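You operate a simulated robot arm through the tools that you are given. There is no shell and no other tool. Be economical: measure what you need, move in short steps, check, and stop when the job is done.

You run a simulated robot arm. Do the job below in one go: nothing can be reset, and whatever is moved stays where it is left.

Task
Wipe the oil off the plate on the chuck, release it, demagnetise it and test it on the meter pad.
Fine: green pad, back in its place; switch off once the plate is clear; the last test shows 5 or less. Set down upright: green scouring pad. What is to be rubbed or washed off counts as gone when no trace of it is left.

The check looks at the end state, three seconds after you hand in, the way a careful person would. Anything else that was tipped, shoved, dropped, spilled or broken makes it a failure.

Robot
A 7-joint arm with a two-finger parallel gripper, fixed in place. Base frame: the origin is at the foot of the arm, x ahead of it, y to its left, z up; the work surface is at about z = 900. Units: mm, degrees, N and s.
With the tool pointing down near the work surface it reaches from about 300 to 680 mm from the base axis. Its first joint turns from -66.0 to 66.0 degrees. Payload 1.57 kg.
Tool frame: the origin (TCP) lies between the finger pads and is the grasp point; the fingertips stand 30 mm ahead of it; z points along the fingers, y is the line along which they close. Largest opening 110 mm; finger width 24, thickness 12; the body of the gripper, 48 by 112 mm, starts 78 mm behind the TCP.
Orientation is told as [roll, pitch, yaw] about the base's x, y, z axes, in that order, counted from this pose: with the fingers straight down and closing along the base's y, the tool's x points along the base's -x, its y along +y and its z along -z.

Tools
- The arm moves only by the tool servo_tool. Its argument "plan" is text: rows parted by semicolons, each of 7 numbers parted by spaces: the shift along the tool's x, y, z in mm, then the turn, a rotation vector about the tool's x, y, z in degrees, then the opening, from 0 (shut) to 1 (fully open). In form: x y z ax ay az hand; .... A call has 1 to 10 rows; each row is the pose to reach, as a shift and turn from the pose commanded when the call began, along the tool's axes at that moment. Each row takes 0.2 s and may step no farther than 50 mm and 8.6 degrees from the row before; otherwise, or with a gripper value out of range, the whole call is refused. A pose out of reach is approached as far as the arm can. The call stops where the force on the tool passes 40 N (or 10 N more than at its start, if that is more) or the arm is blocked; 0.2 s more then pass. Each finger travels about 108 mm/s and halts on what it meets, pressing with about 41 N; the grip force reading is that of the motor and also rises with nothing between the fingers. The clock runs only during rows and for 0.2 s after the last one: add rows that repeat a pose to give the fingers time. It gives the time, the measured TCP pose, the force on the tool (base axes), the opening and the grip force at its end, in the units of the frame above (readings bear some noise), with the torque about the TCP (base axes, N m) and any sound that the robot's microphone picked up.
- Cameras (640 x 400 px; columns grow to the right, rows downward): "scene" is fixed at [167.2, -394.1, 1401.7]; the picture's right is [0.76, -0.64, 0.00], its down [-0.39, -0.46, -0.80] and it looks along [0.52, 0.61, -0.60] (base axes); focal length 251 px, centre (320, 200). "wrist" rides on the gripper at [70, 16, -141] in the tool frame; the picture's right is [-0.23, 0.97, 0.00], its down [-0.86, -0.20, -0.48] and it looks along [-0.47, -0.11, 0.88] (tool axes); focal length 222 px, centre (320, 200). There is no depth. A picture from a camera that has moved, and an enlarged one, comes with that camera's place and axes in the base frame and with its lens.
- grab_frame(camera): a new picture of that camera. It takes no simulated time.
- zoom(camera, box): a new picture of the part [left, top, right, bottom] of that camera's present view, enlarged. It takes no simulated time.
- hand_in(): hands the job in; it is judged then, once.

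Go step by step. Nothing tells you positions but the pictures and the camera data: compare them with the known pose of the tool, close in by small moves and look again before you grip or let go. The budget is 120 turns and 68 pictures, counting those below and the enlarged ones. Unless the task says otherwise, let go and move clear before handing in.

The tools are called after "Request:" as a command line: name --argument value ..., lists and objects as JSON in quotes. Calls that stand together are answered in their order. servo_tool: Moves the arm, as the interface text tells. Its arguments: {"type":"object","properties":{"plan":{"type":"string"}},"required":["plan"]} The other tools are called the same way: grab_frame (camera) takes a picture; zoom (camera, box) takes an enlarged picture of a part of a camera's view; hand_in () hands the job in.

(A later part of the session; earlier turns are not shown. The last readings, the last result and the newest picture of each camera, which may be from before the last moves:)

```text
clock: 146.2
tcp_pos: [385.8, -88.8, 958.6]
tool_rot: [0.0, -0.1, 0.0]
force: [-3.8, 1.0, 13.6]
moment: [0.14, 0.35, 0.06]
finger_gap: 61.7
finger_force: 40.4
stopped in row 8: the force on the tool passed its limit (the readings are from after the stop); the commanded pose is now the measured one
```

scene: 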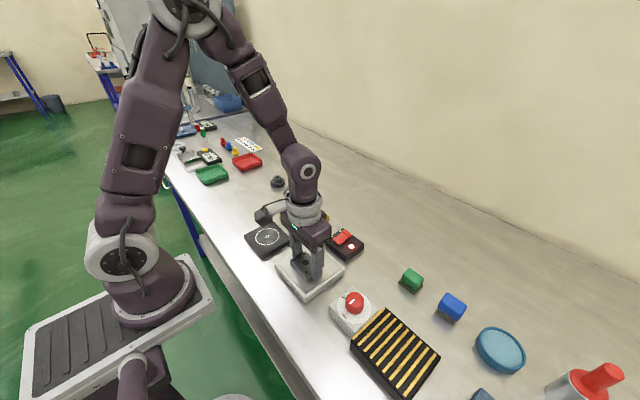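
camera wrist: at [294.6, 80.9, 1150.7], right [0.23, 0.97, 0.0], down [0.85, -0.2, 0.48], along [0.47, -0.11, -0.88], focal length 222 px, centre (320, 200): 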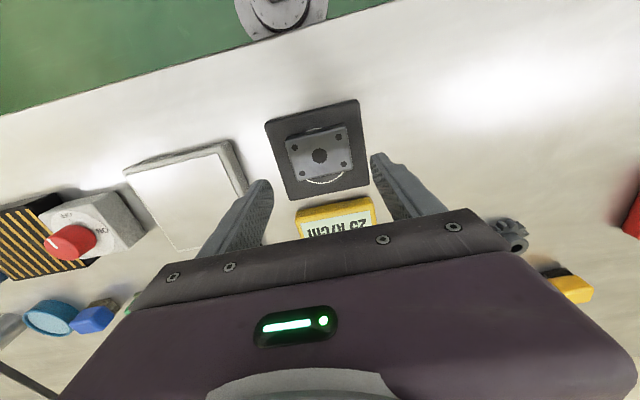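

On the surface. Dwell and slow withdrawal, then away toward +y gradually.

Request:
servo_tool --plan "0 0 0 0 0 0 0.4; 0 0 0 0 0 0 0.4; 0 0 0 0 0 0 0.4; 0 0 0 0 0 0 0.4; 0 0 0 0 0 0 0.4; 0 0 0 0 0 0 0.4; 0 0 -0.7 0 0 0 0.4; 0 0 -1.4 0 0 0 0.4; 0 0 -2.1 0 0 0 0.4; 0 0 -2.8 0 0 0 0.4"

Request:
servo_tool --plan "0 0 -0.8 0 0 0 0.4; 0 0 -1.6 0 0 0 0.4; 0 0 -2.4 0 0 0 0.4; 0 0 -3.2 0 0 0 0.4; 0 0 -4 0 0 0 0.4; 0 0 -4.8 0 0 0 0.4; 0 0 -5.6 0 0 0 0.4; 0 0 -6.4 0 0 0 0.4; 0 0 -7.2 0 0 0 0.4; 0 0 -8 0 0 0 0.4"

Request:
servo_tool --plan "0 0 -0.8 0 0 0 0.4; 0 0 -1.6 0 0 0 0.4; 0 0 -2.4 0 0 0 0.4; 0 0 -3.2 0 0 0 0.4; 0 0 -4 0 0 0 0.4; 0 0 -4.8 0 0 0 0.4; 0 0 -5.6 0 0 0 0.4; 0 0 -6.4 0 0 0 0.4; 0 0 -7.2 0 0 0 0.4; 0 0 -8 0 0 0 0.4"

Request:
servo_tool --plan "0 0 -1 0 0 0 0.4; 0 0 -2 0 0 0 0.4; 0 0 -3 0 0 0 0.4; 0 0 -4 0 0 0 0.4; 0 0 -5 0 0 0 0.4; 0 0 -6 0 0 0 0.4; 0 0 -7 0 0 0 0.4; 0 0 -8 0 0 0 0.4; 0 0 -9 0 0 0 0.4; 0 0 -10 0 0 0 0.4"

Request:
servo_tool --plan "0 0 -1 0 0 0 0.4; 0 0 -2 0 0 0 0.4; 0 0 -3 0 0 0 0.4; 0 0 -4 0 0 0 0.4; 0 0 -5 0 0 0 0.4; 0 0 -6 0 0 0 0.4; 0 0 -7 0 0 0 0.4; 0 0 -8 0 0 0 0.4; 0 0 -9 0 0 0 0.4; 0 0 -10 0 0 0 0.4"

Request:
servo_tool --plan "0 0 -1 0 0 0 0.4; 0 0 -2 0 0 0 0.4; 0 0 -3 0 0 0 0.4; 0 0 -4 0 0 0 0.4; 0 0 -5 0 0 0 0.4; 0 0 -6 0 0 0 0.4; 0 0 -7 0 0 0 0.4; 0 0 -8 0 0 0 0.4; 0 0 -9 0 0 0 0.4; 0 0 -10 0 0 0 0.4"

Request:
servo_tool --plan "0 0 -1 0 0 0 0.4; 0 0 -2 0 0 0 0.4; 0 0 -3 0 0 0 0.4; 0 0 -4 0 0 0 0.4; 0 0 -5 0 0 0 0.4; 0 0 -6 0 0 0 0.4; 0 0 -7 0 0 0 0.4; 0 0 -8 0 0 0 0.4; 0 0 -9 0 0 0 0.4; 0 0 -10 0 0 0 0.4"

Request:
servo_tool --plan "0 0 -1 0 0 0 0.4; 0 0 -2 0 0 0 0.4; 0 0 -3 0 0 0 0.4; 0 0 -4 0 0 0 0.4; 0 0 -5 0 0 0 0.4; 0 0 -6 0 0 0 0.4; 0 0 -7 0 0 0 0.4; 0 0 -8 0 0 0 0.4; 0 0 -9 0 0 0 0.4; 0 0 -10 0 0 0 0.4"

Request:
servo_tool --plan "0 0 -1 0 0 0 0.4; 0 0 -2 0 0 0 0.4; 0 0 -3 0 0 0 0.4; 0 0 -4 0 0 0 0.4; 0 0 -5 0 0 0 0.4; 0 0 -6 0 0 0 0.4; 0 0 -7 0 0 0 0.4; 0 0 -8 0 0 0 0.4; 0 0 -9 0 0 0 0.4; 0 0 -10 0 0 0 0.4"

Request:
servo_tool --plan "0 0 -1 0 0 0 0.4; 0 0 -2 0 0 0 0.4; 0 0 -3 0 0 0 0.4; 0 0 -4 0 0 0 0.4; 0 0 -5 0 0 0 0.4; 0 0 -6 0 0 0 0.4; 0 0 -7 0 0 0 0.4; 0 0 -8 0 0 0 0.4; 0 0 -9 0 0 0 0.4; 0 0 -10 0 0 0 0.4"

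Request:
servo_tool --plan "0 0 -1.5 0 0 0 0.4; 0 0 -3 0 0 0 0.4; 0 0 -4.5 0 0 0 0.4; 0 0 -6 0 0 0 0.4; 0 0 -7.5 0 0 0 0.4; 0 0 -9 0 0 0 0.4; 0 0 -10.5 0 0 0 0.4; 0 0 -12 0 0 0 0.4; 0 0 -13.5 0 0 0 0.4; 0 0 -15 0 0 0 0.4"

Request:
servo_tool --plan "0 0 -1.5 0 0 0 0.4; 0 0 -3 0 0 0 0.4; 0 0 -4.5 0 0 0 0.4; 0 0 -6 0 0 0 0.4; 0 0 -7.5 0 0 0 0.4; 0 0 -9 0 0 0 0.4; 0 0 -10.5 0 0 0 0.4; 0 0 -12 0 0 0 0.4; 0 0 -13.5 0 0 0 0.4; 0 0 -15 0 0 0 0.4"

Request:
servo_tool --plan "0 0 -2 0 0 0 0.4; 0 0 -4 0 0 0 0.4; 0 0 -6 0 0 0 0.4; 0 0 -8 0 0 0 0.4; 0 0 -10 0 0 0 0.4; 0 0 -12 0 0 0 0.4; 0 0 -14 0 0 0 0.4; 0 0 -16 0 0 0 0.4; 0 0 -18 0 0 0 0.4; 0 0 -20 0 0 0 0.4"

Request:
servo_tool --plan "0 0 -3 0 0 0 0.4; 0 0 -6 0 0 0 0.4; 0 0 -9 0 0 0 0.4; 0 0 -12 0 0 0 0.4; 0 0 -15 0 0 0 0.4; 0 0 -18 0 0 0 0.4; 0 0 -21 0 0 0 0.4; 0 0 -24 0 0 0 0.4; 0 0 -27 0 0 0 0.4; 0 0 -30 0 0 0 0.4"

Request:
servo_tool --plan "0 10 -2 0 0 0 0.4; 0 20 -4 0 0 0 0.4; 0 30 -6 0 0 0 0.4; 0 40 -8 0 0 0 0.4; 0 50 -10 0 0 0 0.4; 0 62 -10 0 0 0 0.4; 0 74 -10 0 0 0 0.4; 0 86 -10 0 0 0 0.4; 0 98 -10 0 0 0 0.4; 0 110 -10 0 0 0 0.4"

Request:
servo_tool --plan "2 20 0 0 0 0 0.4; 4 42 0 0 0 0 0.4; 6 66 0 0 0 0 0.4; 8 92 0 0 0 0 0.4; 8 118 0 0 0 0 0.4; 8 144 0 0 0 0 0.4; 8 170 0 0 0 0 0.4; 8 196 0 0 0 0 0.4; 8 225 0 0 0 0 0.4; 8 225 0 0 0 0 0.4"

Request:
grab_frame --camera "wrist"

```text
clock: 148.4
tcp_pos: [386.2, -90.2, 959.6]
tool_rot: [0.1, -0.2, 0.0]
force: [-0.2, -0.2, -2.6]
moment: [0.01, -0.02, 0.02]
finger_gap: 61.6
finger_force: 41.3
```

```text
clock: 150.6
tcp_pos: [385.2, -88.4, 968.5]
tool_rot: [0.1, -0.2, 0.0]
force: [-0.5, -0.4, -3.8]
moment: [0.0, -0.06, -0.01]
finger_gap: 61.5
finger_force: 40.8
```

```text
clock: 152.8
tcp_pos: [386.1, -89.6, 976.6]
tool_rot: [-0.1, -0.2, 0.0]
force: [-0.3, -0.3, -4.0]
moment: [-0.03, -0.02, 0.0]
finger_gap: 61.3
finger_force: 41.2
```

```text
clock: 155.0
tcp_pos: [386.5, -89.1, 988.0]
tool_rot: [0.0, -0.2, -0.1]
force: [-0.2, 0.6, -4.0]
moment: [0.0, -0.03, 0.01]
finger_gap: 61.2
finger_force: 41.3
```

```text
clock: 157.2
tcp_pos: [385.4, -89.9, 997.4]
tool_rot: [0.0, -0.2, -0.1]
force: [0.1, 0.1, -2.2]
moment: [-0.02, -0.03, 0.02]
finger_gap: 61.6
finger_force: 40.9
```

```text
clock: 159.4
tcp_pos: [385.2, -89.3, 1007.6]
tool_rot: [0.0, -0.2, 0.0]
force: [-0.6, 0.3, -2.8]
moment: [0.04, -0.02, -0.01]
finger_gap: 61.5
finger_force: 41.4
```

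```text
clock: 161.6
tcp_pos: [385.9, -88.1, 1015.9]
tool_rot: [0.0, -0.2, 0.0]
force: [0.3, -1.1, -3.4]
moment: [0.0, 0.02, -0.02]
finger_gap: 61.6
finger_force: 41.3
```

```text
clock: 163.8
tcp_pos: [385.0, -89.7, 1025.6]
tool_rot: [0.1, -0.2, 0.1]
force: [0.2, -0.4, -3.9]
moment: [-0.02, -0.05, 0.04]
finger_gap: 61.6
finger_force: 41.3
```

```text
clock: 166.0
tcp_pos: [385.5, -89.6, 1035.0]
tool_rot: [0.1, -0.2, 0.0]
force: [-0.1, 0.4, -3.7]
moment: [-0.02, -0.03, 0.02]
finger_gap: 61.6
finger_force: 40.8
```

```text
clock: 168.2
tcp_pos: [384.8, -88.9, 1046.7]
tool_rot: [0.0, -0.1, 0.0]
force: [-0.4, 0.4, -3.4]
moment: [0.02, -0.02, -0.01]
finger_gap: 61.5
finger_force: 41.1
```

```text
clock: 170.4
tcp_pos: [384.7, -89.9, 1060.7]
tool_rot: [0.0, -0.2, 0.0]
force: [0.3, 0.1, -3.8]
moment: [0.0, 0.04, -0.01]
finger_gap: 61.5
finger_force: 40.3
```

```text
clock: 172.6
tcp_pos: [384.5, -89.6, 1076.6]
tool_rot: [0.0, -0.2, 0.0]
force: [0.2, -0.3, -4.0]
moment: [-0.04, 0.0, 0.03]
finger_gap: 61.9
finger_force: 40.6
```

```text
clock: 174.8
tcp_pos: [384.5, -89.8, 1096.4]
tool_rot: [-0.1, -0.2, 0.0]
force: [0.3, -0.6, -4.1]
moment: [-0.01, 0.01, 0.01]
finger_gap: 61.7
finger_force: 41.0
```

```text
clock: 177.0
tcp_pos: [385.3, -89.6, 1126.8]
tool_rot: [0.0, -0.2, 0.0]
force: [-0.6, 0.9, -3.5]
moment: [0.0, -0.02, 0.0]
finger_gap: 61.4
finger_force: 41.0
```

```text
clock: 179.2
tcp_pos: [385.6, 20.9, 1138.2]
tool_rot: [0.0, -0.2, 0.0]
force: [-0.6, -0.1, -3.2]
moment: [0.01, -0.03, 0.03]
finger_gap: 61.7
finger_force: 41.3
```

```text
clock: 181.4
tcp_pos: [377.1, 244.3, 1136.1]
tool_rot: [0.0, -0.3, 0.0]
force: [0.6, -0.1, -3.5]
moment: [0.01, -0.01, -0.03]
finger_gap: 61.3
finger_force: 41.0
```

```text
5 pictures are left
camera wrist: at [307.3, 260.6, 1277.4], right [0.23, 0.97, 0.0], down [0.85, -0.2, 0.48], along [0.47, -0.11, -0.88], focal length 222 px, centre (320, 200)
```

wrist: 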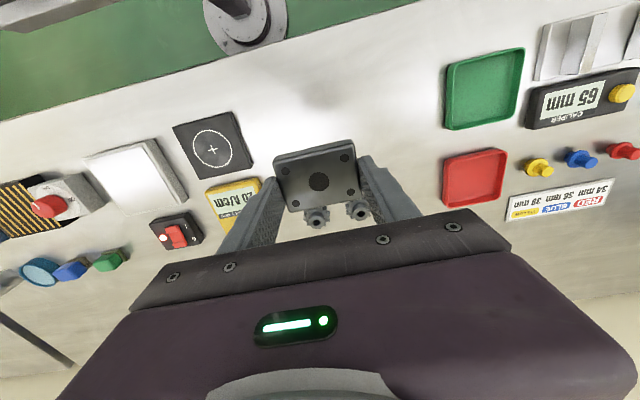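

The table below (377, 244) is clear, about 335 mm from the demagnetiser. I'll set the plate down there.

Request:
servo_tool --plan "0 0 45 0 0.2 0 0.4; 0 0 90 0 0.2 0 0.4; 0 0 135 0 0.2 0 0.4; 0 0 170 0 0.2 0 0.4; 0 0 190 0 0.2 0 0.4; 0 0 190 0 0.2 0 0.4"

Request:
servo_tool --plan "0 0 3 0 0 0 0.4; 0 0 6 0 0 0 0.4; 0 0 8 0 0 0 0.4; 0 0 9 0 0 0 0.4; 0 0 10 0 0 0 0.4; 0 0 11 0 0 0 0.4; 0 0 12 0 0 0 0.4; 0 0 13 0 0 0 0.4; 0 0 14 0 0 0 0.4; 0 0 15 0 0 0 0.4"

```text
clock: 182.8
tcp_pos: [376.5, 244.9, 944.6]
tool_rot: [0.0, -0.1, 0.0]
force: [0.1, 0.0, -3.9]
moment: [-0.04, -0.03, 0.01]
finger_gap: 61.4
finger_force: 40.7
```

```text
clock: 185.0
tcp_pos: [376.6, 246.0, 932.2]
tool_rot: [0.0, 0.0, 0.0]
force: [0.1, 0.1, -3.0]
moment: [0.01, -0.01, -0.01]
finger_gap: 61.4
finger_force: 41.2
```

Request:
servo_tool --plan "0 0 0.7 0 0 0 0.4; 0 0 1.4 0 0 0 0.4; 0 0 2.1 0 0 0 0.4; 0 0 2.8 0 0 0 0.4; 0 0 2.8 0 0 0 0.4"

```text
clock: 186.2
tcp_pos: [376.8, 246.3, 930.3]
tool_rot: [0.1, -0.1, -0.1]
force: [-10.0, -1.8, 30.1]
moment: [-0.17, -0.05, -0.08]
finger_gap: 61.5
finger_force: 41.2
```

Touching. Ease off, release, rise, and go to the O end of the switch.

Request:
servo_tool --plan "0 0 -1.5 0 0 0 0.4; 0 0 -1.5 0 0 0 0.5; 0 0 -1.5 0 0 0 0.56; 0 0 -1.5 0 0 0 0.58; 0 0 -1.5 0 0 0 0.6; 0 0 -1.5 0 0 0 0.67; 0 0 -1.5 0 0 0 0.75; 0 0 -40 0 0 0 0.75; 0 0 -80 0 0 0 0.75; 0 0 -120 0 0 0 0.75"

Request:
servo_tool --plan "-20 -40 -20 0 0 0 0.6; -40 -80 -20 0 0 0 0.3; -60 -125 -20 0 0 0 0; -80 -170 -20 0 0 0 0; -100 -215 -20 0 0 0 0; -120 -255 -20 0 0 0 0; -140 -292 -20 0 0 0 0; -151 -321 0 0 0 0 0; -151 -321 40 0 0 0 0; -151 -321 75 0 0 0 0"

```text
clock: 188.4
tcp_pos: [377.2, 243.5, 1049.7]
tool_rot: [0.0, 0.0, 0.1]
force: [-0.8, -0.5, 0.9]
moment: [-0.03, 0.01, 0.02]
finger_gap: 82.4
finger_force: 0.0
```

```text
clock: 190.6
tcp_pos: [530.5, -75.3, 976.1]
tool_rot: [-0.1, -0.1, 0.0]
force: [-0.7, -0.1, 0.7]
moment: [0.0, 0.01, -0.08]
finger_gap: 0.0
finger_force: 21.0
```

Request:
servo_tool --plan "2 0 3 0 0 0 0; 2 0 6 0 0 0 0; 2 0 8 0 0 0 0; 2 0 10 0 0 0 0; 2 0 12 0 0 0 0; 2 0 14 0 0 0 0; 2 0 16 0 0 0 0; 2 0 18 0 0 0 0; 2 0 19 0 0 0 0"

```text
clock: 192.1
tcp_pos: [528.1, -75.3, 963.5]
tool_rot: [-0.1, -0.2, 0.1]
force: [-1.5, 1.3, 7.0]
moment: [0.02, 0.14, -0.04]
finger_gap: 0.3
finger_force: 20.7
heard: click
stopped in row 7: the force on the tool passed its limit (the readings are from after the stop); the commanded pose is now the measured one
```

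Off, with the plate far away. Fetch the plate from (377, 245).

Request:
servo_tool --plan "0 0 -45 0 0 0 0; 10 30 -85 0 0.2 0 0; 30 70 -90 0 0.2 0 0.2; 50 110 -90 0 0.2 0 0.4; 70 155 -90 0 0.2 0 0.6; 90 200 -90 0 0.2 0 0.75; 110 240 -90 0 0.2 0 0.75; 130 280 -90 0 0.2 0 0.75; 151 320 -80 0 0.2 0 0.75; 151 320 -45 0 0.2 0 0.75"

Request:
servo_tool --plan "0 0 0 0 0 0 0.75; 0 0 0 0 0 0 0.75"

Request:
zoom --camera "wrist" --box '[220, 80, 420, 205]'

```text
refused: row 2 steps farther than a row can; nothing moved
```

```text
clock: 192.7
tcp_pos: [527.7, -75.0, 960.8]
tool_rot: [-0.1, -0.2, 0.0]
force: [-0.5, 0.6, 0.1]
moment: [0.02, 0.03, 0.05]
finger_gap: 82.4
finger_force: 0.0
```

```text
3.20 times, centred on (320, 142) of wrist
camera zoom: at [456.7, -59.7, 1102.7], right [0.23, 0.97, 0.0], down [0.85, -0.2, 0.48], along [0.47, -0.11, -0.88], focal length 711 px, centre (320, 384)
```

zoom: 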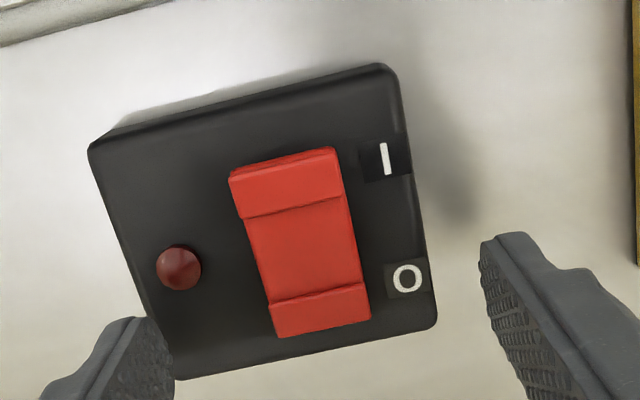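

The travel was refused, so the hand simply opened above the switch. No harm done, and it shows the lamp dark and the switch at O. Repeating the travel with shorter steps.

Request:
servo_tool --plan "0 0 -45 0 0 0 0.75; 5 15 -85 0 0.2 0 0.75; 25 55 -95 0 0.2 0 0.75; 45 98 -95 0 0.2 0 0.75; 65 141 -95 0 0.2 0 0.75; 85 185 -95 0 0.2 0 0.75; 107 229 -95 0 0.2 0 0.75; 128 274 -95 0 0.2 0 0.75; 150.5 317 -95 0 0.2 0 0.75; 150.5 320 -55 0 0.2 0 0.75"

Request:
servo_tool --plan "0 0 0 0 0 0 0.75"

```text
clock: 194.9
tcp_pos: [373.0, 240.1, 1012.3]
tool_rot: [-0.1, -0.1, 0.0]
force: [-0.8, -0.3, 1.3]
moment: [-0.02, 0.01, -0.03]
finger_gap: 82.4
finger_force: 0.0
```

```text
clock: 195.3
tcp_pos: [375.1, 240.1, 1013.6]
tool_rot: [0.0, -0.1, 0.1]
force: [-0.3, 0.2, 0.4]
moment: [0.01, 0.03, 0.0]
finger_gap: 82.4
finger_force: 0.1
```

Adjusting +4.5 mm in y, then descend, grip and lift.

Request:
servo_tool --plan "-1.5 4.5 10 0 0 0 0.75; -1.5 4.5 40 0 0 0 0.75; -1.5 4.5 65 0 0 0 0.75; -1.5 4.5 80 0 0 0 0.75; -1.5 4.5 80 0 0 0 0.65; -1.5 4.5 80 0 0 0 0.5; -1.5 4.5 80 0 0 0 0.4; -1.5 4.5 80 0 0 0 0.4; -1.5 4.5 80 0 0 0 0.4"

Request:
servo_tool --plan "0 0 -20 0 0 0 0.4; 0 0 -60 0 0 0 0.4; 0 0 -80 0 0 0 0.4; 3 -40 -80 0 0 0 0.4; 6 -80 -80 0 0 0 0.4; 9 -120 -80 0 0 0 0.4; 12 -150 -80 0 0 0 0.4; 12 -179 -80 0 0 0 0.4; 12 -179 -50 0 0 0 0.4; 12 -179 -50 0 0 0 0.4"

```text
clock: 197.3
tcp_pos: [376.6, 248.2, 936.7]
tool_rot: [0.0, 0.0, 0.0]
force: [0.0, -0.2, 0.3]
moment: [-0.02, -0.02, 0.02]
finger_gap: 61.3
finger_force: 40.6
```

```text
clock: 199.5
tcp_pos: [363.9, 71.5, 986.2]
tool_rot: [-0.1, 0.0, 0.0]
force: [0.4, -0.1, -3.2]
moment: [-0.03, -0.02, -0.01]
finger_gap: 61.3
finger_force: 41.2
```

Shift -5 mm in y and lower onto the pad.

Request:
servo_tool --plan "-1 -5 12 0 0 0 0.4; -1 -5 26 0 0 0 0.4; -1 -5 31 0 0 0 0.4; -1 -5 33 0 0 0 0.4; -1 -5 35 0 0 0 0.4; -1 -5 36 0 0 0 0.4; -1 -5 37 0 0 0 0.4; -1 -5 38 0 0 0 0.4; -1 -5 39 0 0 0 0.4; -1 -5 40 0 0 0 0.4"

Request:
servo_tool --plan "0 0 1 0 0 0 0.4; 0 0 2 0 0 0 0.4; 0 0 3 0 0 0 0.4; 0 0 4 0 0 0 0.4"

```text
clock: 201.7
tcp_pos: [366.8, 65.0, 947.5]
tool_rot: [-0.1, -0.2, 0.0]
force: [-3.2, -2.3, 36.2]
moment: [-0.1, 0.04, 0.06]
finger_gap: 61.6
finger_force: 41.2
```

```text
clock: 202.2
tcp_pos: [367.3, 64.8, 946.8]
tool_rot: [-0.1, -0.1, 0.0]
force: [-4.5, -0.5, 11.8]
moment: [0.15, -0.03, 0.01]
finger_gap: 61.6
finger_force: 41.2
stopped in row 2: the force on the tool passed its limit (the readings are from after the stop); the commanded pose is now the measured one
```

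On the pad at (366, 65). Release, rise, then go to the meter button.

Request:
servo_tool --plan "0 0 0 0 0 0 0.5; 0 0 0 0 0 0 0.56; 0 0 0 0 0 0 0.58; 0 0 0 0 0 0 0.6; 0 0 0 0 0 0 0.67; 0 0 0 0 0 0 0.75; 0 0 0 0 0 0 0.75; 0 0 -40 0 0 0 0.75; 0 0 -80 0 0 0 0.75; 0 0 -100 0 0 0 0.75"

Request:
servo_tool --plan "-40 0 0 0 0 0 0.4; -80 -1 0 0 0 0 0; -120 -2 0 0 0 0 0; -155 -3 20 0 0 0 0; -155 -3 55 0 0 0 0; -155 -3 68 0 0 0 0; -155 -3 68 0 0 0 0; -155 -3 68 0 0 0 0"

```text
clock: 204.4
tcp_pos: [368.5, 66.3, 1045.4]
tool_rot: [0.0, -0.1, 0.0]
force: [0.4, -1.0, -0.4]
moment: [0.02, 0.01, 0.01]
finger_gap: 82.6
finger_force: 0.0
```

```text
clock: 206.2
tcp_pos: [525.0, 62.8, 977.4]
tool_rot: [0.0, -0.1, 0.0]
force: [0.3, 0.1, -0.9]
moment: [-0.02, -0.01, -0.02]
finger_gap: 0.0
finger_force: 21.2
```

Request:
servo_tool --plan "2 0 3 0 0 0 0; 2 -1 6 0 0 0 0; 2 -1 9 0 0 0 0; 2 -1 12 0 0 0 0; 2 -1 14 0 0 0 0; 2 -1 16 0 0 0 0; 2 -1 17.5 0 0 0 0"

Request:
zoom --camera "scene" --box '[240, 195, 360, 270]'

```text
clock: 207.8
tcp_pos: [521.8, 61.6, 960.9]
tool_rot: [0.0, -0.2, 0.1]
force: [1.6, 1.6, 2.2]
moment: [0.06, -0.04, 0.0]
finger_gap: 0.0
finger_force: 21.0
heard: click
```

```text
5.33 times, centred on (300, 232) of scene
camera zoom: at [167.2, -394.1, 1401.7], right [0.76, -0.64, 0.0], down [-0.39, -0.46, -0.8], along [0.52, 0.61, -0.6], focal length 1340 px, centre (427, 27)
```

zoom: 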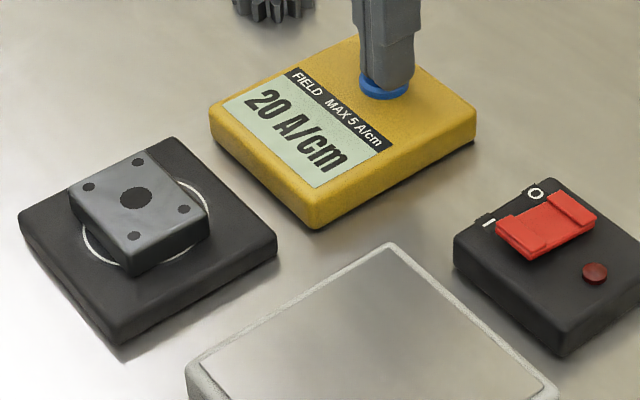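

Still 20, so switch-off distance was not the whole story. The three passes fit a residual set by the field where the plate stops moving slowly (about 150–190 mm out). This time I'll withdraw slowly all the way to roughly 400 mm before anything fast. Switching on again.

Request:
servo_tool --plan "0 0 -40 0 0 0 0; 0 -20 -70 0 0 0 0; 9 -60 -70 0 0 0 0; 18 -100 -70 0 0 0 0; 29 -137 -60 0 0 0 0; 29 -137 -25 0 0 0 0; 29 -137 -13 0 0 0 0; 29 -137 -13 0 0 0 0"

Request:
servo_tool --plan "0 0 2 0 0 0 0; 0 0 4 0 0 0 0; 0 0 6 0 0 0 0; 0 0 8 0 0 0 0; 0 0 10 0 0 0 0; 0 0 12 0 0 0 0; 0 0 14 0 0 0 0; 0 0 16 0 0 0 0"

```text
clock: 209.6
tcp_pos: [489.1, -75.7, 971.9]
tool_rot: [0.1, -0.1, -0.1]
force: [-0.4, 1.4, 0.5]
moment: [0.03, 0.02, 0.02]
finger_gap: 0.1
finger_force: 21.1
```

```text
clock: 211.2
tcp_pos: [493.2, -76.0, 961.2]
tool_rot: [-0.1, -0.2, 0.1]
force: [-6.2, 2.2, 13.6]
moment: [0.04, 0.06, 0.11]
finger_gap: 0.1
finger_force: 21.5
heard: click
stopped in row 8: the force on the tool passed its limit (the readings are from after the stop); the commanded pose is now the measured one
```

On. Fetch the plate and set it on the demagnetiser.

Request:
servo_tool --plan "0 0 -40 0 0 0 0; 10 20 -75 0 0.2 0 0.2; 35 50 -75 0 0.2 0 0.4; 65 80 -75 0 0.2 0 0.6; 95 110 -75 0 0.2 0 0.75; 126.5 141.3 -70 0 0.2 0 0.75; 126.5 141.3 -50 0 0.2 0 0.75; 126.5 141.3 -50 0 0.2 0 0.75"

Request:
servo_tool --plan "0 0 30 0 0 0 0.75; 0 0 55 0 0 0 0.75; 0 0 63.5 0 0 0 0.75; 0 0 63.5 0 0 0 0.65; 0 0 63.5 0 0 0 0.5; 0 0 63.5 0 0 0 0.4; 0 0 63.5 0 0 0 0.4; 0 0 63.5 0 0 0 0.4"

Request:
servo_tool --plan "0 0 -10 0 0 0 0.4; 0 0 -40 0 0 0 0.4; 0 0 -60 0 0 0 0.4; -5 -40 -60 0 0 0 0.4; -10 -80 -60 0 0 0 0.4; -14 -120 -60 0 0 0 0.4; -17 -155 -60 0 0 0 0.4; -17 -155 -60 0 0 0 0.4"

Request:
servo_tool --plan "0 0 20 0 0 0 0.4; 0 0 36 0 0 0 0.4; 0 0 42 0 0 0 0.4; 0 0 45 0 0 0 0.4; 0 0 47 0 0 0 0.4; 0 0 49 0 0 0 0.4; 0 0 51 0 0 0 0.4; 0 0 53 0 0 0 0.4; 0 0 55 0 0 0 0.4"

```text
clock: 213.0
tcp_pos: [362.5, 66.1, 1008.5]
tool_rot: [-0.1, -0.1, 0.0]
force: [-0.8, -0.4, 0.5]
moment: [0.02, -0.05, -0.01]
finger_gap: 82.4
finger_force: 0.1
```

```text
clock: 214.8
tcp_pos: [364.6, 64.1, 946.9]
tool_rot: [-0.1, -0.1, 0.0]
force: [0.1, -0.2, -0.7]
moment: [0.0, 0.01, -0.01]
finger_gap: 61.4
finger_force: 41.2
```

```text
clock: 216.6
tcp_pos: [383.4, -89.8, 1006.4]
tool_rot: [-0.1, -0.1, 0.0]
force: [0.2, 0.2, -3.2]
moment: [-0.01, -0.03, 0.03]
finger_gap: 61.2
finger_force: 41.0
```

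```text
clock: 218.2
tcp_pos: [384.5, -89.3, 957.8]
tool_rot: [-0.1, -0.3, 0.1]
force: [-2.4, -0.2, 10.8]
moment: [0.14, 0.35, 0.06]
finger_gap: 61.4
finger_force: 41.7
stopped in row 8: the force on the tool passed its limit (the readings are from after the stop); the commanded pose is now the measured one
```

In contact. Slow withdrawal, stage 1 (5 mm/s for about 100 mm).

Request:
servo_tool --plan "0 0 0 0 0 0 0.4; 0 0 0 0 0 0 0.4; 0 0 0 0 0 0 0.4; 0 0 -0.5 0 0 0 0.4; 0 0 -1 0 0 0 0.4; 0 0 -1.5 0 0 0 0.4; 0 0 -2 0 0 0 0.4; 0 0 -2.5 0 0 0 0.4; 0 0 -3 0 0 0 0.4; 0 0 -3.5 0 0 0 0.4"

Request:
servo_tool --plan "0 0 -0.8 0 0 0 0.4; 0 0 -1.6 0 0 0 0.4; 0 0 -2.4 0 0 0 0.4; 0 0 -3.2 0 0 0 0.4; 0 0 -4 0 0 0 0.4; 0 0 -4.8 0 0 0 0.4; 0 0 -5.6 0 0 0 0.4; 0 0 -6.4 0 0 0 0.4; 0 0 -7.2 0 0 0 0.4; 0 0 -8 0 0 0 0.4"

Request:
servo_tool --plan "0 0 -0.8 0 0 0 0.4; 0 0 -1.6 0 0 0 0.4; 0 0 -2.4 0 0 0 0.4; 0 0 -3.2 0 0 0 0.4; 0 0 -4 0 0 0 0.4; 0 0 -4.8 0 0 0 0.4; 0 0 -5.6 0 0 0 0.4; 0 0 -6.4 0 0 0 0.4; 0 0 -7.2 0 0 0 0.4; 0 0 -8 0 0 0 0.4"

Request:
servo_tool --plan "0 0 -1 0 0 0 0.4; 0 0 -2 0 0 0 0.4; 0 0 -3 0 0 0 0.4; 0 0 -4 0 0 0 0.4; 0 0 -5 0 0 0 0.4; 0 0 -6 0 0 0 0.4; 0 0 -7 0 0 0 0.4; 0 0 -8 0 0 0 0.4; 0 0 -9 0 0 0 0.4; 0 0 -10 0 0 0 0.4"

Request:
servo_tool --plan "0 0 -1 0 0 0 0.4; 0 0 -2 0 0 0 0.4; 0 0 -3 0 0 0 0.4; 0 0 -4 0 0 0 0.4; 0 0 -5 0 0 0 0.4; 0 0 -6 0 0 0 0.4; 0 0 -7 0 0 0 0.4; 0 0 -8 0 0 0 0.4; 0 0 -9 0 0 0 0.4; 0 0 -10 0 0 0 0.4"

Request:
servo_tool --plan "0 0 -1 0 0 0 0.4; 0 0 -2 0 0 0 0.4; 0 0 -3 0 0 0 0.4; 0 0 -4 0 0 0 0.4; 0 0 -5 0 0 0 0.4; 0 0 -6 0 0 0 0.4; 0 0 -7 0 0 0 0.4; 0 0 -8 0 0 0 0.4; 0 0 -9 0 0 0 0.4; 0 0 -10 0 0 0 0.4"

Request:
servo_tool --plan "0 0 -1 0 0 0 0.4; 0 0 -2 0 0 0 0.4; 0 0 -3 0 0 0 0.4; 0 0 -4 0 0 0 0.4; 0 0 -5 0 0 0 0.4; 0 0 -6 0 0 0 0.4; 0 0 -7 0 0 0 0.4; 0 0 -8 0 0 0 0.4; 0 0 -9 0 0 0 0.4; 0 0 -10 0 0 0 0.4"

Request:
servo_tool --plan "0 0 -1 0 0 0 0.4; 0 0 -2 0 0 0 0.4; 0 0 -3 0 0 0 0.4; 0 0 -4 0 0 0 0.4; 0 0 -5 0 0 0 0.4; 0 0 -6 0 0 0 0.4; 0 0 -7 0 0 0 0.4; 0 0 -8 0 0 0 0.4; 0 0 -9 0 0 0 0.4; 0 0 -10 0 0 0 0.4"

Request:
servo_tool --plan "0 0 -1 0 0 0 0.4; 0 0 -2 0 0 0 0.4; 0 0 -3 0 0 0 0.4; 0 0 -4 0 0 0 0.4; 0 0 -5 0 0 0 0.4; 0 0 -6 0 0 0 0.4; 0 0 -7 0 0 0 0.4; 0 0 -8 0 0 0 0.4; 0 0 -9 0 0 0 0.4; 0 0 -10 0 0 0 0.4"

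Request:
servo_tool --plan "0 0 -1 0 0 0 0.4; 0 0 -2 0 0 0 0.4; 0 0 -3 0 0 0 0.4; 0 0 -4 0 0 0 0.4; 0 0 -5 0 0 0 0.4; 0 0 -6 0 0 0 0.4; 0 0 -7 0 0 0 0.4; 0 0 -8 0 0 0 0.4; 0 0 -9 0 0 0 0.4; 0 0 -10 0 0 0 0.4"

Request:
servo_tool --plan "0 0 -1 0 0 0 0.4; 0 0 -2 0 0 0 0.4; 0 0 -3 0 0 0 0.4; 0 0 -4 0 0 0 0.4; 0 0 -5 0 0 0 0.4; 0 0 -6 0 0 0 0.4; 0 0 -7 0 0 0 0.4; 0 0 -8 0 0 0 0.4; 0 0 -9 0 0 0 0.4; 0 0 -10 0 0 0 0.4"

Request:
servo_tool --plan "0 0 -1 0 0 0 0.4; 0 0 -2 0 0 0 0.4; 0 0 -3 0 0 0 0.4; 0 0 -4 0 0 0 0.4; 0 0 -5 0 0 0 0.4; 0 0 -6 0 0 0 0.4; 0 0 -7 0 0 0 0.4; 0 0 -8 0 0 0 0.4; 0 0 -9 0 0 0 0.4; 0 0 -10 0 0 0 0.4"

Request:
servo_tool --plan "0 0 -1 0 0 0 0.4; 0 0 -2 0 0 0 0.4; 0 0 -3 0 0 0 0.4; 0 0 -4 0 0 0 0.4; 0 0 -5 0 0 0 0.4; 0 0 -6 0 0 0 0.4; 0 0 -7 0 0 0 0.4; 0 0 -8 0 0 0 0.4; 0 0 -9 0 0 0 0.4; 0 0 -10 0 0 0 0.4"

Request:
servo_tool --plan "0 0 -1.3 0 0 0 0.4; 0 0 -2.6 0 0 0 0.4; 0 0 -3.9 0 0 0 0.4; 0 0 -5.2 0 0 0 0.4; 0 0 -6.5 0 0 0 0.4; 0 0 -7.8 0 0 0 0.4; 0 0 -9.1 0 0 0 0.4; 0 0 -10.4 0 0 0 0.4; 0 0 -11.7 0 0 0 0.4; 0 0 -13 0 0 0 0.4"

Request:
servo_tool --plan "0 0 -1.3 0 0 0 0.4; 0 0 -2.6 0 0 0 0.4; 0 0 -3.9 0 0 0 0.4; 0 0 -5.2 0 0 0 0.4; 0 0 -6.5 0 0 0 0.4; 0 0 -7.8 0 0 0 0.4; 0 0 -9.1 0 0 0 0.4; 0 0 -10.4 0 0 0 0.4; 0 0 -11.7 0 0 0 0.4; 0 0 -13 0 0 0 0.4"

Request:
servo_tool --plan "0 0 -1.5 0 0 0 0.4; 0 0 -3 0 0 0 0.4; 0 0 -4.5 0 0 0 0.4; 0 0 -6 0 0 0 0.4; 0 0 -7.5 0 0 0 0.4; 0 0 -9 0 0 0 0.4; 0 0 -10.5 0 0 0 0.4; 0 0 -12 0 0 0 0.4; 0 0 -13.5 0 0 0 0.4; 0 0 -15 0 0 0 0.4"

Request:
servo_tool --plan "0 0 -1.5 0 0 0 0.4; 0 0 -3 0 0 0 0.4; 0 0 -4.5 0 0 0 0.4; 0 0 -6 0 0 0 0.4; 0 0 -7.5 0 0 0 0.4; 0 0 -9 0 0 0 0.4; 0 0 -10.5 0 0 0 0.4; 0 0 -12 0 0 0 0.4; 0 0 -13.5 0 0 0 0.4; 0 0 -15 0 0 0 0.4"

Request:
servo_tool --plan "0 0 -1.5 0 0 0 0.4; 0 0 -3 0 0 0 0.4; 0 0 -4.5 0 0 0 0.4; 0 0 -6 0 0 0 0.4; 0 0 -7.5 0 0 0 0.4; 0 0 -9 0 0 0 0.4; 0 0 -10.5 0 0 0 0.4; 0 0 -12 0 0 0 0.4; 0 0 -13.5 0 0 0 0.4; 0 0 -15 0 0 0 0.4"

```text
clock: 220.4
tcp_pos: [384.7, -89.0, 961.5]
tool_rot: [-0.1, -0.2, 0.0]
force: [0.7, 0.0, -3.0]
moment: [0.01, -0.02, -0.01]
finger_gap: 61.7
finger_force: 41.0
```

```text
clock: 222.7
tcp_pos: [384.0, -88.9, 969.6]
tool_rot: [-0.1, -0.2, 0.0]
force: [0.4, -0.2, -3.9]
moment: [-0.02, 0.02, 0.02]
finger_gap: 61.3
finger_force: 40.7
```

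```text
clock: 224.8
tcp_pos: [383.5, -90.0, 977.4]
tool_rot: [-0.1, -0.2, 0.0]
force: [0.9, -0.2, -3.5]
moment: [0.01, 0.01, 0.01]
finger_gap: 61.6
finger_force: 41.3
```

```text
clock: 227.1
tcp_pos: [384.6, -89.9, 986.9]
tool_rot: [-0.1, -0.5, -0.1]
force: [-0.1, -0.2, -3.0]
moment: [-0.04, -0.02, -0.01]
finger_gap: 61.5
finger_force: 40.6
```

```text
clock: 229.2
tcp_pos: [383.8, -88.6, 997.9]
tool_rot: [-0.1, -0.2, 0.0]
force: [-0.7, -0.2, -2.6]
moment: [0.0, 0.01, 0.0]
finger_gap: 61.3
finger_force: 40.7
```

```text
clock: 231.4
tcp_pos: [384.2, -88.7, 1007.9]
tool_rot: [0.0, -0.3, 0.0]
force: [-0.1, -0.2, -3.1]
moment: [0.02, 0.02, 0.02]
finger_gap: 61.5
finger_force: 40.8
```

```text
clock: 233.7
tcp_pos: [383.4, -89.5, 1015.8]
tool_rot: [-0.1, -0.2, 0.0]
force: [-0.1, -0.2, -4.0]
moment: [-0.03, 0.01, 0.03]
finger_gap: 61.4
finger_force: 40.9
```

```text
clock: 235.8
tcp_pos: [383.9, -91.9, 1027.1]
tool_rot: [-0.2, -0.3, 0.0]
force: [0.1, -0.1, -2.3]
moment: [0.01, 0.02, 0.0]
finger_gap: 61.5
finger_force: 40.8
```

```text
clock: 238.1
tcp_pos: [385.2, -89.1, 1037.8]
tool_rot: [-0.1, -0.3, -0.1]
force: [-0.3, 0.3, -3.0]
moment: [0.01, -0.01, 0.01]
finger_gap: 61.6
finger_force: 40.6
```

```text
clock: 240.2
tcp_pos: [383.4, -89.4, 1048.1]
tool_rot: [-0.1, -0.2, 0.0]
force: [0.1, 0.4, -3.2]
moment: [0.0, 0.01, 0.0]
finger_gap: 61.8
finger_force: 41.0
```

```text
clock: 242.4
tcp_pos: [382.8, -90.6, 1056.3]
tool_rot: [-0.1, -0.2, 0.0]
force: [0.3, -0.2, -3.3]
moment: [0.0, 0.0, 0.0]
finger_gap: 61.6
finger_force: 41.0
```

```text
clock: 244.7
tcp_pos: [383.8, -88.9, 1067.9]
tool_rot: [-0.2, -0.2, 0.0]
force: [-0.4, 0.2, -3.1]
moment: [-0.01, 0.0, 0.04]
finger_gap: 61.7
finger_force: 40.9
```

```text
clock: 246.8
tcp_pos: [384.2, -89.8, 1076.6]
tool_rot: [-0.1, -0.2, 0.0]
force: [0.3, 0.4, -3.2]
moment: [-0.01, -0.02, -0.06]
finger_gap: 61.8
finger_force: 41.0
```

```text
clock: 249.1
tcp_pos: [383.7, -89.8, 1089.9]
tool_rot: [-0.1, -0.2, 0.0]
force: [0.2, 0.4, -4.1]
moment: [-0.03, -0.03, 0.02]
finger_gap: 61.6
finger_force: 40.9
```

```text
clock: 251.2
tcp_pos: [383.8, -90.2, 1104.8]
tool_rot: [-0.1, -0.2, 0.0]
force: [0.4, 0.1, -3.2]
moment: [0.03, 0.0, -0.02]
finger_gap: 61.3
finger_force: 41.0
```

```text
clock: 253.4
tcp_pos: [384.3, -88.4, 1119.1]
tool_rot: [-0.1, -0.2, 0.0]
force: [-0.1, 0.6, -3.4]
moment: [0.01, -0.02, -0.01]
finger_gap: 61.5
finger_force: 41.0
```

```text
clock: 255.7
tcp_pos: [383.3, -88.8, 1133.7]
tool_rot: [-0.1, -0.1, 0.0]
force: [-0.1, -0.2, -4.2]
moment: [0.0, 0.0, 0.0]
finger_gap: 61.4
finger_force: 41.2
```

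```text
clock: 257.9
tcp_pos: [384.5, -87.5, 1148.0]
tool_rot: [0.0, -0.3, 0.0]
force: [-0.4, -0.4, -3.8]
moment: [-0.02, 0.01, -0.01]
finger_gap: 61.4
finger_force: 41.5
```

Stage 2: continue slowly up and toward +y.

Request:
servo_tool --plan "0 1.6 -1.2 0 0 0 0.4; 0 3.2 -2.4 0 0 0 0.4; 0 4.8 -3.6 0 0 0 0.4; 0 6.4 -4.8 0 0 0 0.4; 0 8 -6 0 0 0 0.4; 0 9.6 -7.2 0 0 0 0.4; 0 11.2 -8.4 0 0 0 0.4; 0 12.8 -9.6 0 0 0 0.4; 0 14.4 -10.8 0 0 0 0.4; 0 16 -12 0 0 0 0.4"

Request:
servo_tool --plan "0 1.6 -1.2 0 0 0 0.4; 0 3.2 -2.4 0 0 0 0.4; 0 4.8 -3.6 0 0 0 0.4; 0 6.4 -4.8 0 0 0 0.4; 0 8 -6 0 0 0 0.4; 0 9.6 -7.2 0 0 0 0.4; 0 11.2 -8.4 0 0 0 0.4; 0 12.8 -9.6 0 0 0 0.4; 0 14.4 -10.8 0 0 0 0.4; 0 16 -12 0 0 0 0.4"

Request:
servo_tool --plan "0 1.6 -1.2 0 0 0 0.4; 0 3.2 -2.4 0 0 0 0.4; 0 4.8 -3.6 0 0 0 0.4; 0 6.4 -4.8 0 0 0 0.4; 0 8 -6 0 0 0 0.4; 0 9.6 -7.2 0 0 0 0.4; 0 11.2 -8.4 0 0 0 0.4; 0 12.8 -9.6 0 0 0 0.4; 0 14.4 -10.8 0 0 0 0.4; 0 16 -12 0 0 0 0.4"

Request:
servo_tool --plan "0 1.6 -1.2 0 0 0 0.4; 0 3.2 -2.4 0 0 0 0.4; 0 4.8 -3.6 0 0 0 0.4; 0 6.4 -4.8 0 0 0 0.4; 0 8 -6 0 0 0 0.4; 0 9.6 -7.2 0 0 0 0.4; 0 11.2 -8.4 0 0 0 0.4; 0 12.8 -9.6 0 0 0 0.4; 0 14.4 -10.8 0 0 0 0.4; 0 16 -12 0 0 0 0.4"

Request:
servo_tool --plan "0 1.6 -1.2 0 0 0 0.4; 0 3.2 -2.4 0 0 0 0.4; 0 4.8 -3.6 0 0 0 0.4; 0 6.4 -4.8 0 0 0 0.4; 0 8 -6 0 0 0 0.4; 0 9.6 -7.2 0 0 0 0.4; 0 11.2 -8.4 0 0 0 0.4; 0 12.8 -9.6 0 0 0 0.4; 0 14.4 -10.8 0 0 0 0.4; 0 16 -12 0 0 0 0.4"

Request:
servo_tool --plan "0 3 -0.5 0 0 0 0.4; 0 6 -1 0 0 0 0.4; 0 9 -1.5 0 0 0 0.4; 0 12 -2 0 0 0 0.4; 0 15 -2.5 0 0 0 0.4; 0 18 -3 0 0 0 0.4; 0 21 -3.5 0 0 0 0.4; 0 24 -4 0 0 0 0.4; 0 27 -4.5 0 0 0 0.4; 0 30 -5 0 0 0 0.4"

Request:
servo_tool --plan "0 3 -0.5 0 0 0 0.4; 0 6 -1 0 0 0 0.4; 0 9 -1.5 0 0 0 0.4; 0 12 -2 0 0 0 0.4; 0 15 -2.5 0 0 0 0.4; 0 18 -3 0 0 0 0.4; 0 21 -3.5 0 0 0 0.4; 0 24 -4 0 0 0 0.4; 0 27 -4.5 0 0 0 0.4; 0 30 -5 0 0 0 0.4"

Request:
servo_tool --plan "0 3 -0.5 0 0 0 0.4; 0 6 -1 0 0 0 0.4; 0 9 -1.5 0 0 0 0.4; 0 12 -2 0 0 0 0.4; 0 15 -2.5 0 0 0 0.4; 0 18 -3 0 0 0 0.4; 0 21 -3.5 0 0 0 0.4; 0 24 -4 0 0 0 0.4; 0 27 -4.5 0 0 0 0.4; 0 30 -5 0 0 0 0.4"

Request:
servo_tool --plan "0 3 0 0 0 0 0.4; 0 6 0 0 0 0 0.4; 0 9 0 0 0 0 0.4; 0 12 0 0 0 0 0.4; 0 15 0 0 0 0 0.4; 0 18 0 0 0 0 0.4; 0 21 0 0 0 0 0.4; 0 24 0 0 0 0 0.4; 0 27 0 0 0 0 0.4; 0 30 0 0 0 0 0.4"

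Request:
servo_tool --plan "0 4 0 0 0 0 0.4; 0 8 0 0 0 0 0.4; 0 12 0 0 0 0 0.4; 0 16 0 0 0 0 0.4; 0 20 0 0 0 0 0.4; 0 24 0 0 0 0 0.4; 0 28 0 0 0 0 0.4; 0 32 0 0 0 0 0.4; 0 36 0 0 0 0 0.4; 0 40 0 0 0 0 0.4"

Request:
servo_tool --plan "0.5 5 0 0 0 0 0.4; 1 10 0 0 0 0 0.4; 1.5 15 0 0 0 0 0.4; 2 20 0 0 0 0 0.4; 2.5 25 0 0 0 0 0.4; 3 30 0 0 0 0 0.4; 3.5 35 0 0 0 0 0.4; 4 40 0 0 0 0 0.4; 4.5 45 0 0 0 0 0.4; 5 50 0 0 0 0 0.4"

Request:
servo_tool --plan "0.5 5 0 0 0 0 0.4; 1 10 0 0 0 0 0.4; 1.5 15 0 0 0 0 0.4; 2 20 0 0 0 0 0.4; 2.5 25 0 0 0 0 0.4; 3 30 0 0 0 0 0.4; 3.5 35 0 0 0 0 0.4; 4 40 0 0 0 0 0.4; 4.5 45 0 0 0 0 0.4; 5 50 0 0 0 0 0.4"

Request:
servo_tool --plan "0 5 0 0 0 0 0.4; 0 10 0 0 0 0 0.4; 0 15 0 0 0 0 0.4; 0 20 0 0 0 0 0.4; 0 25 0 0 0 0 0.4; 0 30 0 0 0 0 0.4; 0 35 0 0 0 0 0.4; 0 40 0 0 0 0 0.4; 0 45 0 0 0 0 0.4; 0 50 0 0 0 0 0.4"

```text
clock: 260.1
tcp_pos: [382.6, -72.3, 1160.3]
tool_rot: [-0.1, -0.2, 0.1]
force: [-0.1, 0.3, -3.4]
moment: [0.01, 0.0, -0.01]
finger_gap: 61.5
finger_force: 40.9
```

```text
clock: 262.2
tcp_pos: [384.3, -56.0, 1172.6]
tool_rot: [-0.1, -0.1, 0.0]
force: [0.2, 0.5, -4.2]
moment: [0.04, -0.02, 0.03]
finger_gap: 61.5
finger_force: 40.6
```

```text
clock: 264.4
tcp_pos: [384.8, -41.0, 1185.3]
tool_rot: [-0.2, -0.3, 0.0]
force: [-0.4, 0.8, -4.1]
moment: [0.01, 0.01, 0.0]
finger_gap: 61.5
finger_force: 41.0
```

```text
clock: 266.6
tcp_pos: [383.2, -23.9, 1195.3]
tool_rot: [0.0, -0.3, 0.1]
force: [0.0, -0.7, -3.9]
moment: [-0.02, 0.0, -0.02]
finger_gap: 61.5
finger_force: 40.8
```

```text
clock: 268.9
tcp_pos: [382.4, -9.0, 1208.4]
tool_rot: [0.0, -0.3, 0.0]
force: [0.2, -0.1, -4.0]
moment: [-0.03, 0.03, 0.02]
finger_gap: 61.4
finger_force: 41.5
```

```text
clock: 271.1
tcp_pos: [382.9, 19.5, 1212.6]
tool_rot: [0.0, -0.3, -0.1]
force: [-0.1, -0.5, -3.2]
moment: [-0.01, -0.01, -0.02]
finger_gap: 61.6
finger_force: 41.6
```

```text
clock: 273.2
tcp_pos: [382.9, 50.6, 1218.5]
tool_rot: [-0.1, -0.3, 0.0]
force: [0.2, -0.5, -3.2]
moment: [-0.01, 0.03, 0.03]
finger_gap: 61.5
finger_force: 40.7
```

```text
clock: 275.4
tcp_pos: [383.7, 82.4, 1222.7]
tool_rot: [-0.1, -0.2, 0.0]
force: [-0.1, -0.5, -3.1]
moment: [-0.04, -0.01, -0.03]
finger_gap: 61.4
finger_force: 40.5
```

```text
clock: 277.6
tcp_pos: [383.3, 112.1, 1223.4]
tool_rot: [-0.1, -0.2, 0.0]
force: [0.4, 0.1, -3.1]
moment: [0.02, 0.01, 0.0]
finger_gap: 61.4
finger_force: 41.4
```

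```text
clock: 279.9
tcp_pos: [381.9, 151.8, 1223.0]
tool_rot: [-0.2, -0.3, -0.1]
force: [0.2, -0.3, -4.0]
moment: [0.0, 0.03, 0.04]
finger_gap: 61.7
finger_force: 40.7
```

```text
clock: 282.1
tcp_pos: [377.5, 200.8, 1222.5]
tool_rot: [-0.1, -0.2, 0.0]
force: [-0.2, 0.6, -3.0]
moment: [-0.02, 0.02, 0.01]
finger_gap: 61.5
finger_force: 41.3
```

```text
clock: 284.2
tcp_pos: [372.7, 251.9, 1222.9]
tool_rot: [-0.1, -0.3, 0.0]
force: [0.6, -0.5, -4.1]
moment: [-0.01, -0.03, 0.02]
finger_gap: 61.5
finger_force: 41.1
```

```text
clock: 286.4
tcp_pos: [372.1, 301.8, 1223.3]
tool_rot: [-0.1, -0.2, 0.0]
force: [-0.2, -0.9, -3.7]
moment: [-0.02, 0.01, -0.01]
finger_gap: 61.5
finger_force: 40.8
```

About 490 mm from the demagnetiser now. I'll lower the plate onto the clear table at (372, 301).

Request:
servo_tool --plan "0 0 45 -0.1 0.2 0 0.4; 0 0 90 -0.1 0.2 0 0.4; 0 0 135 -0.1 0.2 0 0.4; 0 0 180 -0.1 0.2 0 0.4; 0 0 225 -0.1 0.2 0 0.4; 0 0 260 -0.1 0.2 0 0.4; 0 0 277 -0.1 0.2 0 0.4; 0 0 277 -0.1 0.2 0 0.4"

Request:
servo_tool --plan "0 0 3 0 0 0 0.4; 0 0 6 0 0 0 0.4; 0 0 8 0 0 0 0.4; 0 0 9 0 0 0 0.4; 0 0 10 0 0 0 0.4; 0 0 11 0 0 0 0.4; 0 0 12 0 0 0 0.4; 0 0 12.7 0 0 0 0.4; 0 0 13.4 0 0 0 0.4; 0 0 14 0 0 0 0.4"

```text
clock: 288.2
tcp_pos: [374.8, 301.5, 949.6]
tool_rot: [0.0, 0.0, 0.0]
force: [0.0, 1.2, -3.6]
moment: [0.01, -0.01, 0.0]
finger_gap: 61.3
finger_force: 40.6
```

```text
clock: 290.4
tcp_pos: [373.8, 300.0, 932.4]
tool_rot: [-0.1, 0.0, 0.2]
force: [-1.1, -0.2, -3.5]
moment: [-0.03, 0.01, -0.02]
finger_gap: 61.7
finger_force: 40.6
```

Request:
servo_tool --plan "0 0 0.7 0 0 0 0.4; 0 0 1.4 0 0 0 0.4; 0 0 2.1 0 0 0 0.4; 0 0 2.1 0 0 0 0.4"

```text
clock: 291.4
tcp_pos: [372.4, 300.6, 930.6]
tool_rot: [0.1, -0.3, 0.0]
force: [0.5, -2.9, 22.9]
moment: [-0.49, -0.44, -0.13]
finger_gap: 61.5
finger_force: 40.8
```

Down. Release, rise, and travel to the O end of the switch.

Request:
servo_tool --plan "0 0 -1.2 0 0 0 0.4; 0 0 -1.2 0 0 0 0.5; 0 0 -1.2 0 0 0 0.56; 0 0 -1.2 0 0 0 0.58; 0 0 -1.2 0 0 0 0.6; 0 0 -1.2 0 0 0 0.67; 0 0 -1.2 0 0 0 0.75; 0 0 -40 0 0 0 0.75; 0 0 -80 0 0 0 0.75; 0 0 -120 0 0 0 0.75"

Request:
servo_tool --plan "-18 -42 -20 0 0 0 0.6; -36 -84 -20 0 0 0 0.3; -54 -126 -20 0 0 0 0; -72 -168 -20 0 0 0 0; -90 -210 -20 0 0 0 0; -108 -252 -20 0 0 0 0; -126 -294 -20 0 0 0 0; -144 -336 -20 0 0 0 0; -155 -376 -10 0 0 0 0; -155 -376 -10 0 0 0 0"

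```text
clock: 293.6
tcp_pos: [373.2, 300.4, 1049.9]
tool_rot: [-0.1, 0.0, -0.1]
force: [0.0, 0.8, -0.3]
moment: [0.03, 0.0, 0.02]
finger_gap: 82.2
finger_force: 0.2
```

```text
clock: 295.9
tcp_pos: [529.2, -75.4, 1056.7]
tool_rot: [-0.1, -0.1, 0.1]
force: [-0.1, -0.7, -0.1]
moment: [-0.01, 0.02, 0.0]
finger_gap: 0.0
finger_force: 22.1
```

Request:
servo_tool --plan "1 0 45 0 0 0 0; 1 0 75 0 0 0 0; 1 0 84 0 0 0 0; 1 0 87 0 0 0 0; 1 0 90 0 0 0 0; 1 0 92 0 0 0 0; 1 0 94 0 0 0 0; 1 0 96 0 0 0 0; 1 0 98 0 0 0 0; 1 0 100 0 0 0 0"

```text
clock: 298.1
tcp_pos: [528.2, -74.7, 962.3]
tool_rot: [0.0, -0.3, 0.1]
force: [-4.9, 1.4, 38.9]
moment: [0.06, 0.56, -0.11]
finger_gap: 0.0
finger_force: 21.2
heard: click
```

Click heard, off. Back to the plate.

Request:
servo_tool --plan "0 0 -45 0 0 0 0; 0 0 -92 0 0 0 0; 0 0 -92 0 0 0 0"

Request:
servo_tool --plan "18 42 0 0 0 0 0.2; 36 84 0 0 0 0 0.4; 54 126 0 0 0 0 0.6; 72 168 0 0 0 0 0.75; 90 210 0 0 0 0 0.75; 108 252 0 0 0 0 0.75; 126 294 0 0 0 0 0.75; 144 336 0 0 0 0 0.75; 155 376 0 0 0 0 0.75; 155 376 0 0 0 0 0.75"

```text
clock: 298.9
tcp_pos: [529.2, -76.9, 1050.8]
tool_rot: [0.0, 0.0, 0.0]
force: [1.0, 0.4, 0.1]
moment: [0.0, 0.01, 0.03]
finger_gap: 0.2
finger_force: 21.7
```

```text
clock: 301.1
tcp_pos: [370.2, 301.1, 1054.4]
tool_rot: [0.0, 0.0, 0.0]
force: [0.3, 0.5, -0.5]
moment: [0.02, 0.0, 0.0]
finger_gap: 82.4
finger_force: 0.0
```

Request:
servo_tool --plan "-1 0 45 0 0 0 0.75; -1 0 85 0 0 0 0.75; -1 0 108 0 0 0 0.75; -1 0 117 0 0 0 0.75; -1 0 117 0 0 0 0.65; -1 0 117 0 0 0 0.5; -1 0 117 0 0 0 0.4; -1 0 117 0 0 0 0.4; -1 0 117 0 0 0 0.4"

Request:
servo_tool --plan "0 0 -20 0 0 0 0.4; 0 0 -60 0 0 0 0.4; 0 0 -80 0 0 0 0.4; 1 -45 -80 0 0 0 0.4; 2 -90 -80 0 0 0 0.4; 3 -135 -80 0 0 0 0.4; 5 -180 -80 0 0 0 0.4; 6 -215 -80 0 0 0 0.4; 6 -235 -60 0 0 0 0.4; 6 -235 -50 0 0 0 0.4"

Request:
servo_tool --plan "0 0 0 0 0 0 0.4; 0 0 0 0 0 0 0.4"

```text
clock: 303.1
tcp_pos: [372.3, 300.4, 933.9]
tool_rot: [0.0, 0.0, 0.0]
force: [-0.5, -0.7, 0.0]
moment: [0.01, -0.02, -0.04]
finger_gap: 61.5
finger_force: 40.9
```

```text
clock: 305.2
tcp_pos: [368.2, 65.2, 984.3]
tool_rot: [0.1, -0.2, 0.1]
force: [0.9, 0.2, -3.9]
moment: [-0.02, 0.01, 0.0]
finger_gap: 61.4
finger_force: 40.6
```

```text
clock: 305.9
tcp_pos: [367.8, 65.9, 984.4]
tool_rot: [-0.1, 0.0, -0.1]
force: [0.3, -0.9, -3.4]
moment: [-0.02, 0.0, 0.0]
finger_gap: 61.6
finger_force: 40.8
```

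Over the pad centre. Lower and release.

Request:
servo_tool --plan "1 -0.5 12 0 0 0 0.4; 1 -0.5 26 0 0 0 0.4; 1 -0.5 31 0 0 0 0.4; 1 -0.5 33 0 0 0 0.4; 1 -0.5 35 0 0 0 0.4; 1 -0.5 36 0 0 0 0.4; 1 -0.5 37 0 0 0 0.4; 1 -0.5 38 0 0 0 0.4; 1 -0.5 39 0 0 0 0.4; 1 -0.5 40 0 0 0 0.4"

Request:
servo_tool --plan "0 0 0.8 0 0 0 0.4; 0 0 1.6 0 0 0 0.4; 0 0 2.4 0 0 0 0.4; 0 0 3.2 0 0 0 0.4; 0 0 4 0 0 0 0.4"

```text
clock: 307.8
tcp_pos: [368.1, 66.4, 946.7]
tool_rot: [0.1, -0.2, 0.0]
force: [-3.7, 1.6, 9.0]
moment: [-0.22, -0.07, -0.05]
finger_gap: 61.7
finger_force: 41.0
stopped in row 9: the force on the tool passed its limit (the readings are from after the stop); the commanded pose is now the measured one
```

```text
clock: 308.3
tcp_pos: [368.1, 65.8, 946.0]
tool_rot: [0.1, -0.1, 0.0]
force: [-4.3, 1.1, 11.6]
moment: [-0.11, -0.09, -0.03]
finger_gap: 61.6
finger_force: 41.1
stopped in row 2: the force on the tool passed its limit (the readings are from after the stop); the commanded pose is now the measured one
```

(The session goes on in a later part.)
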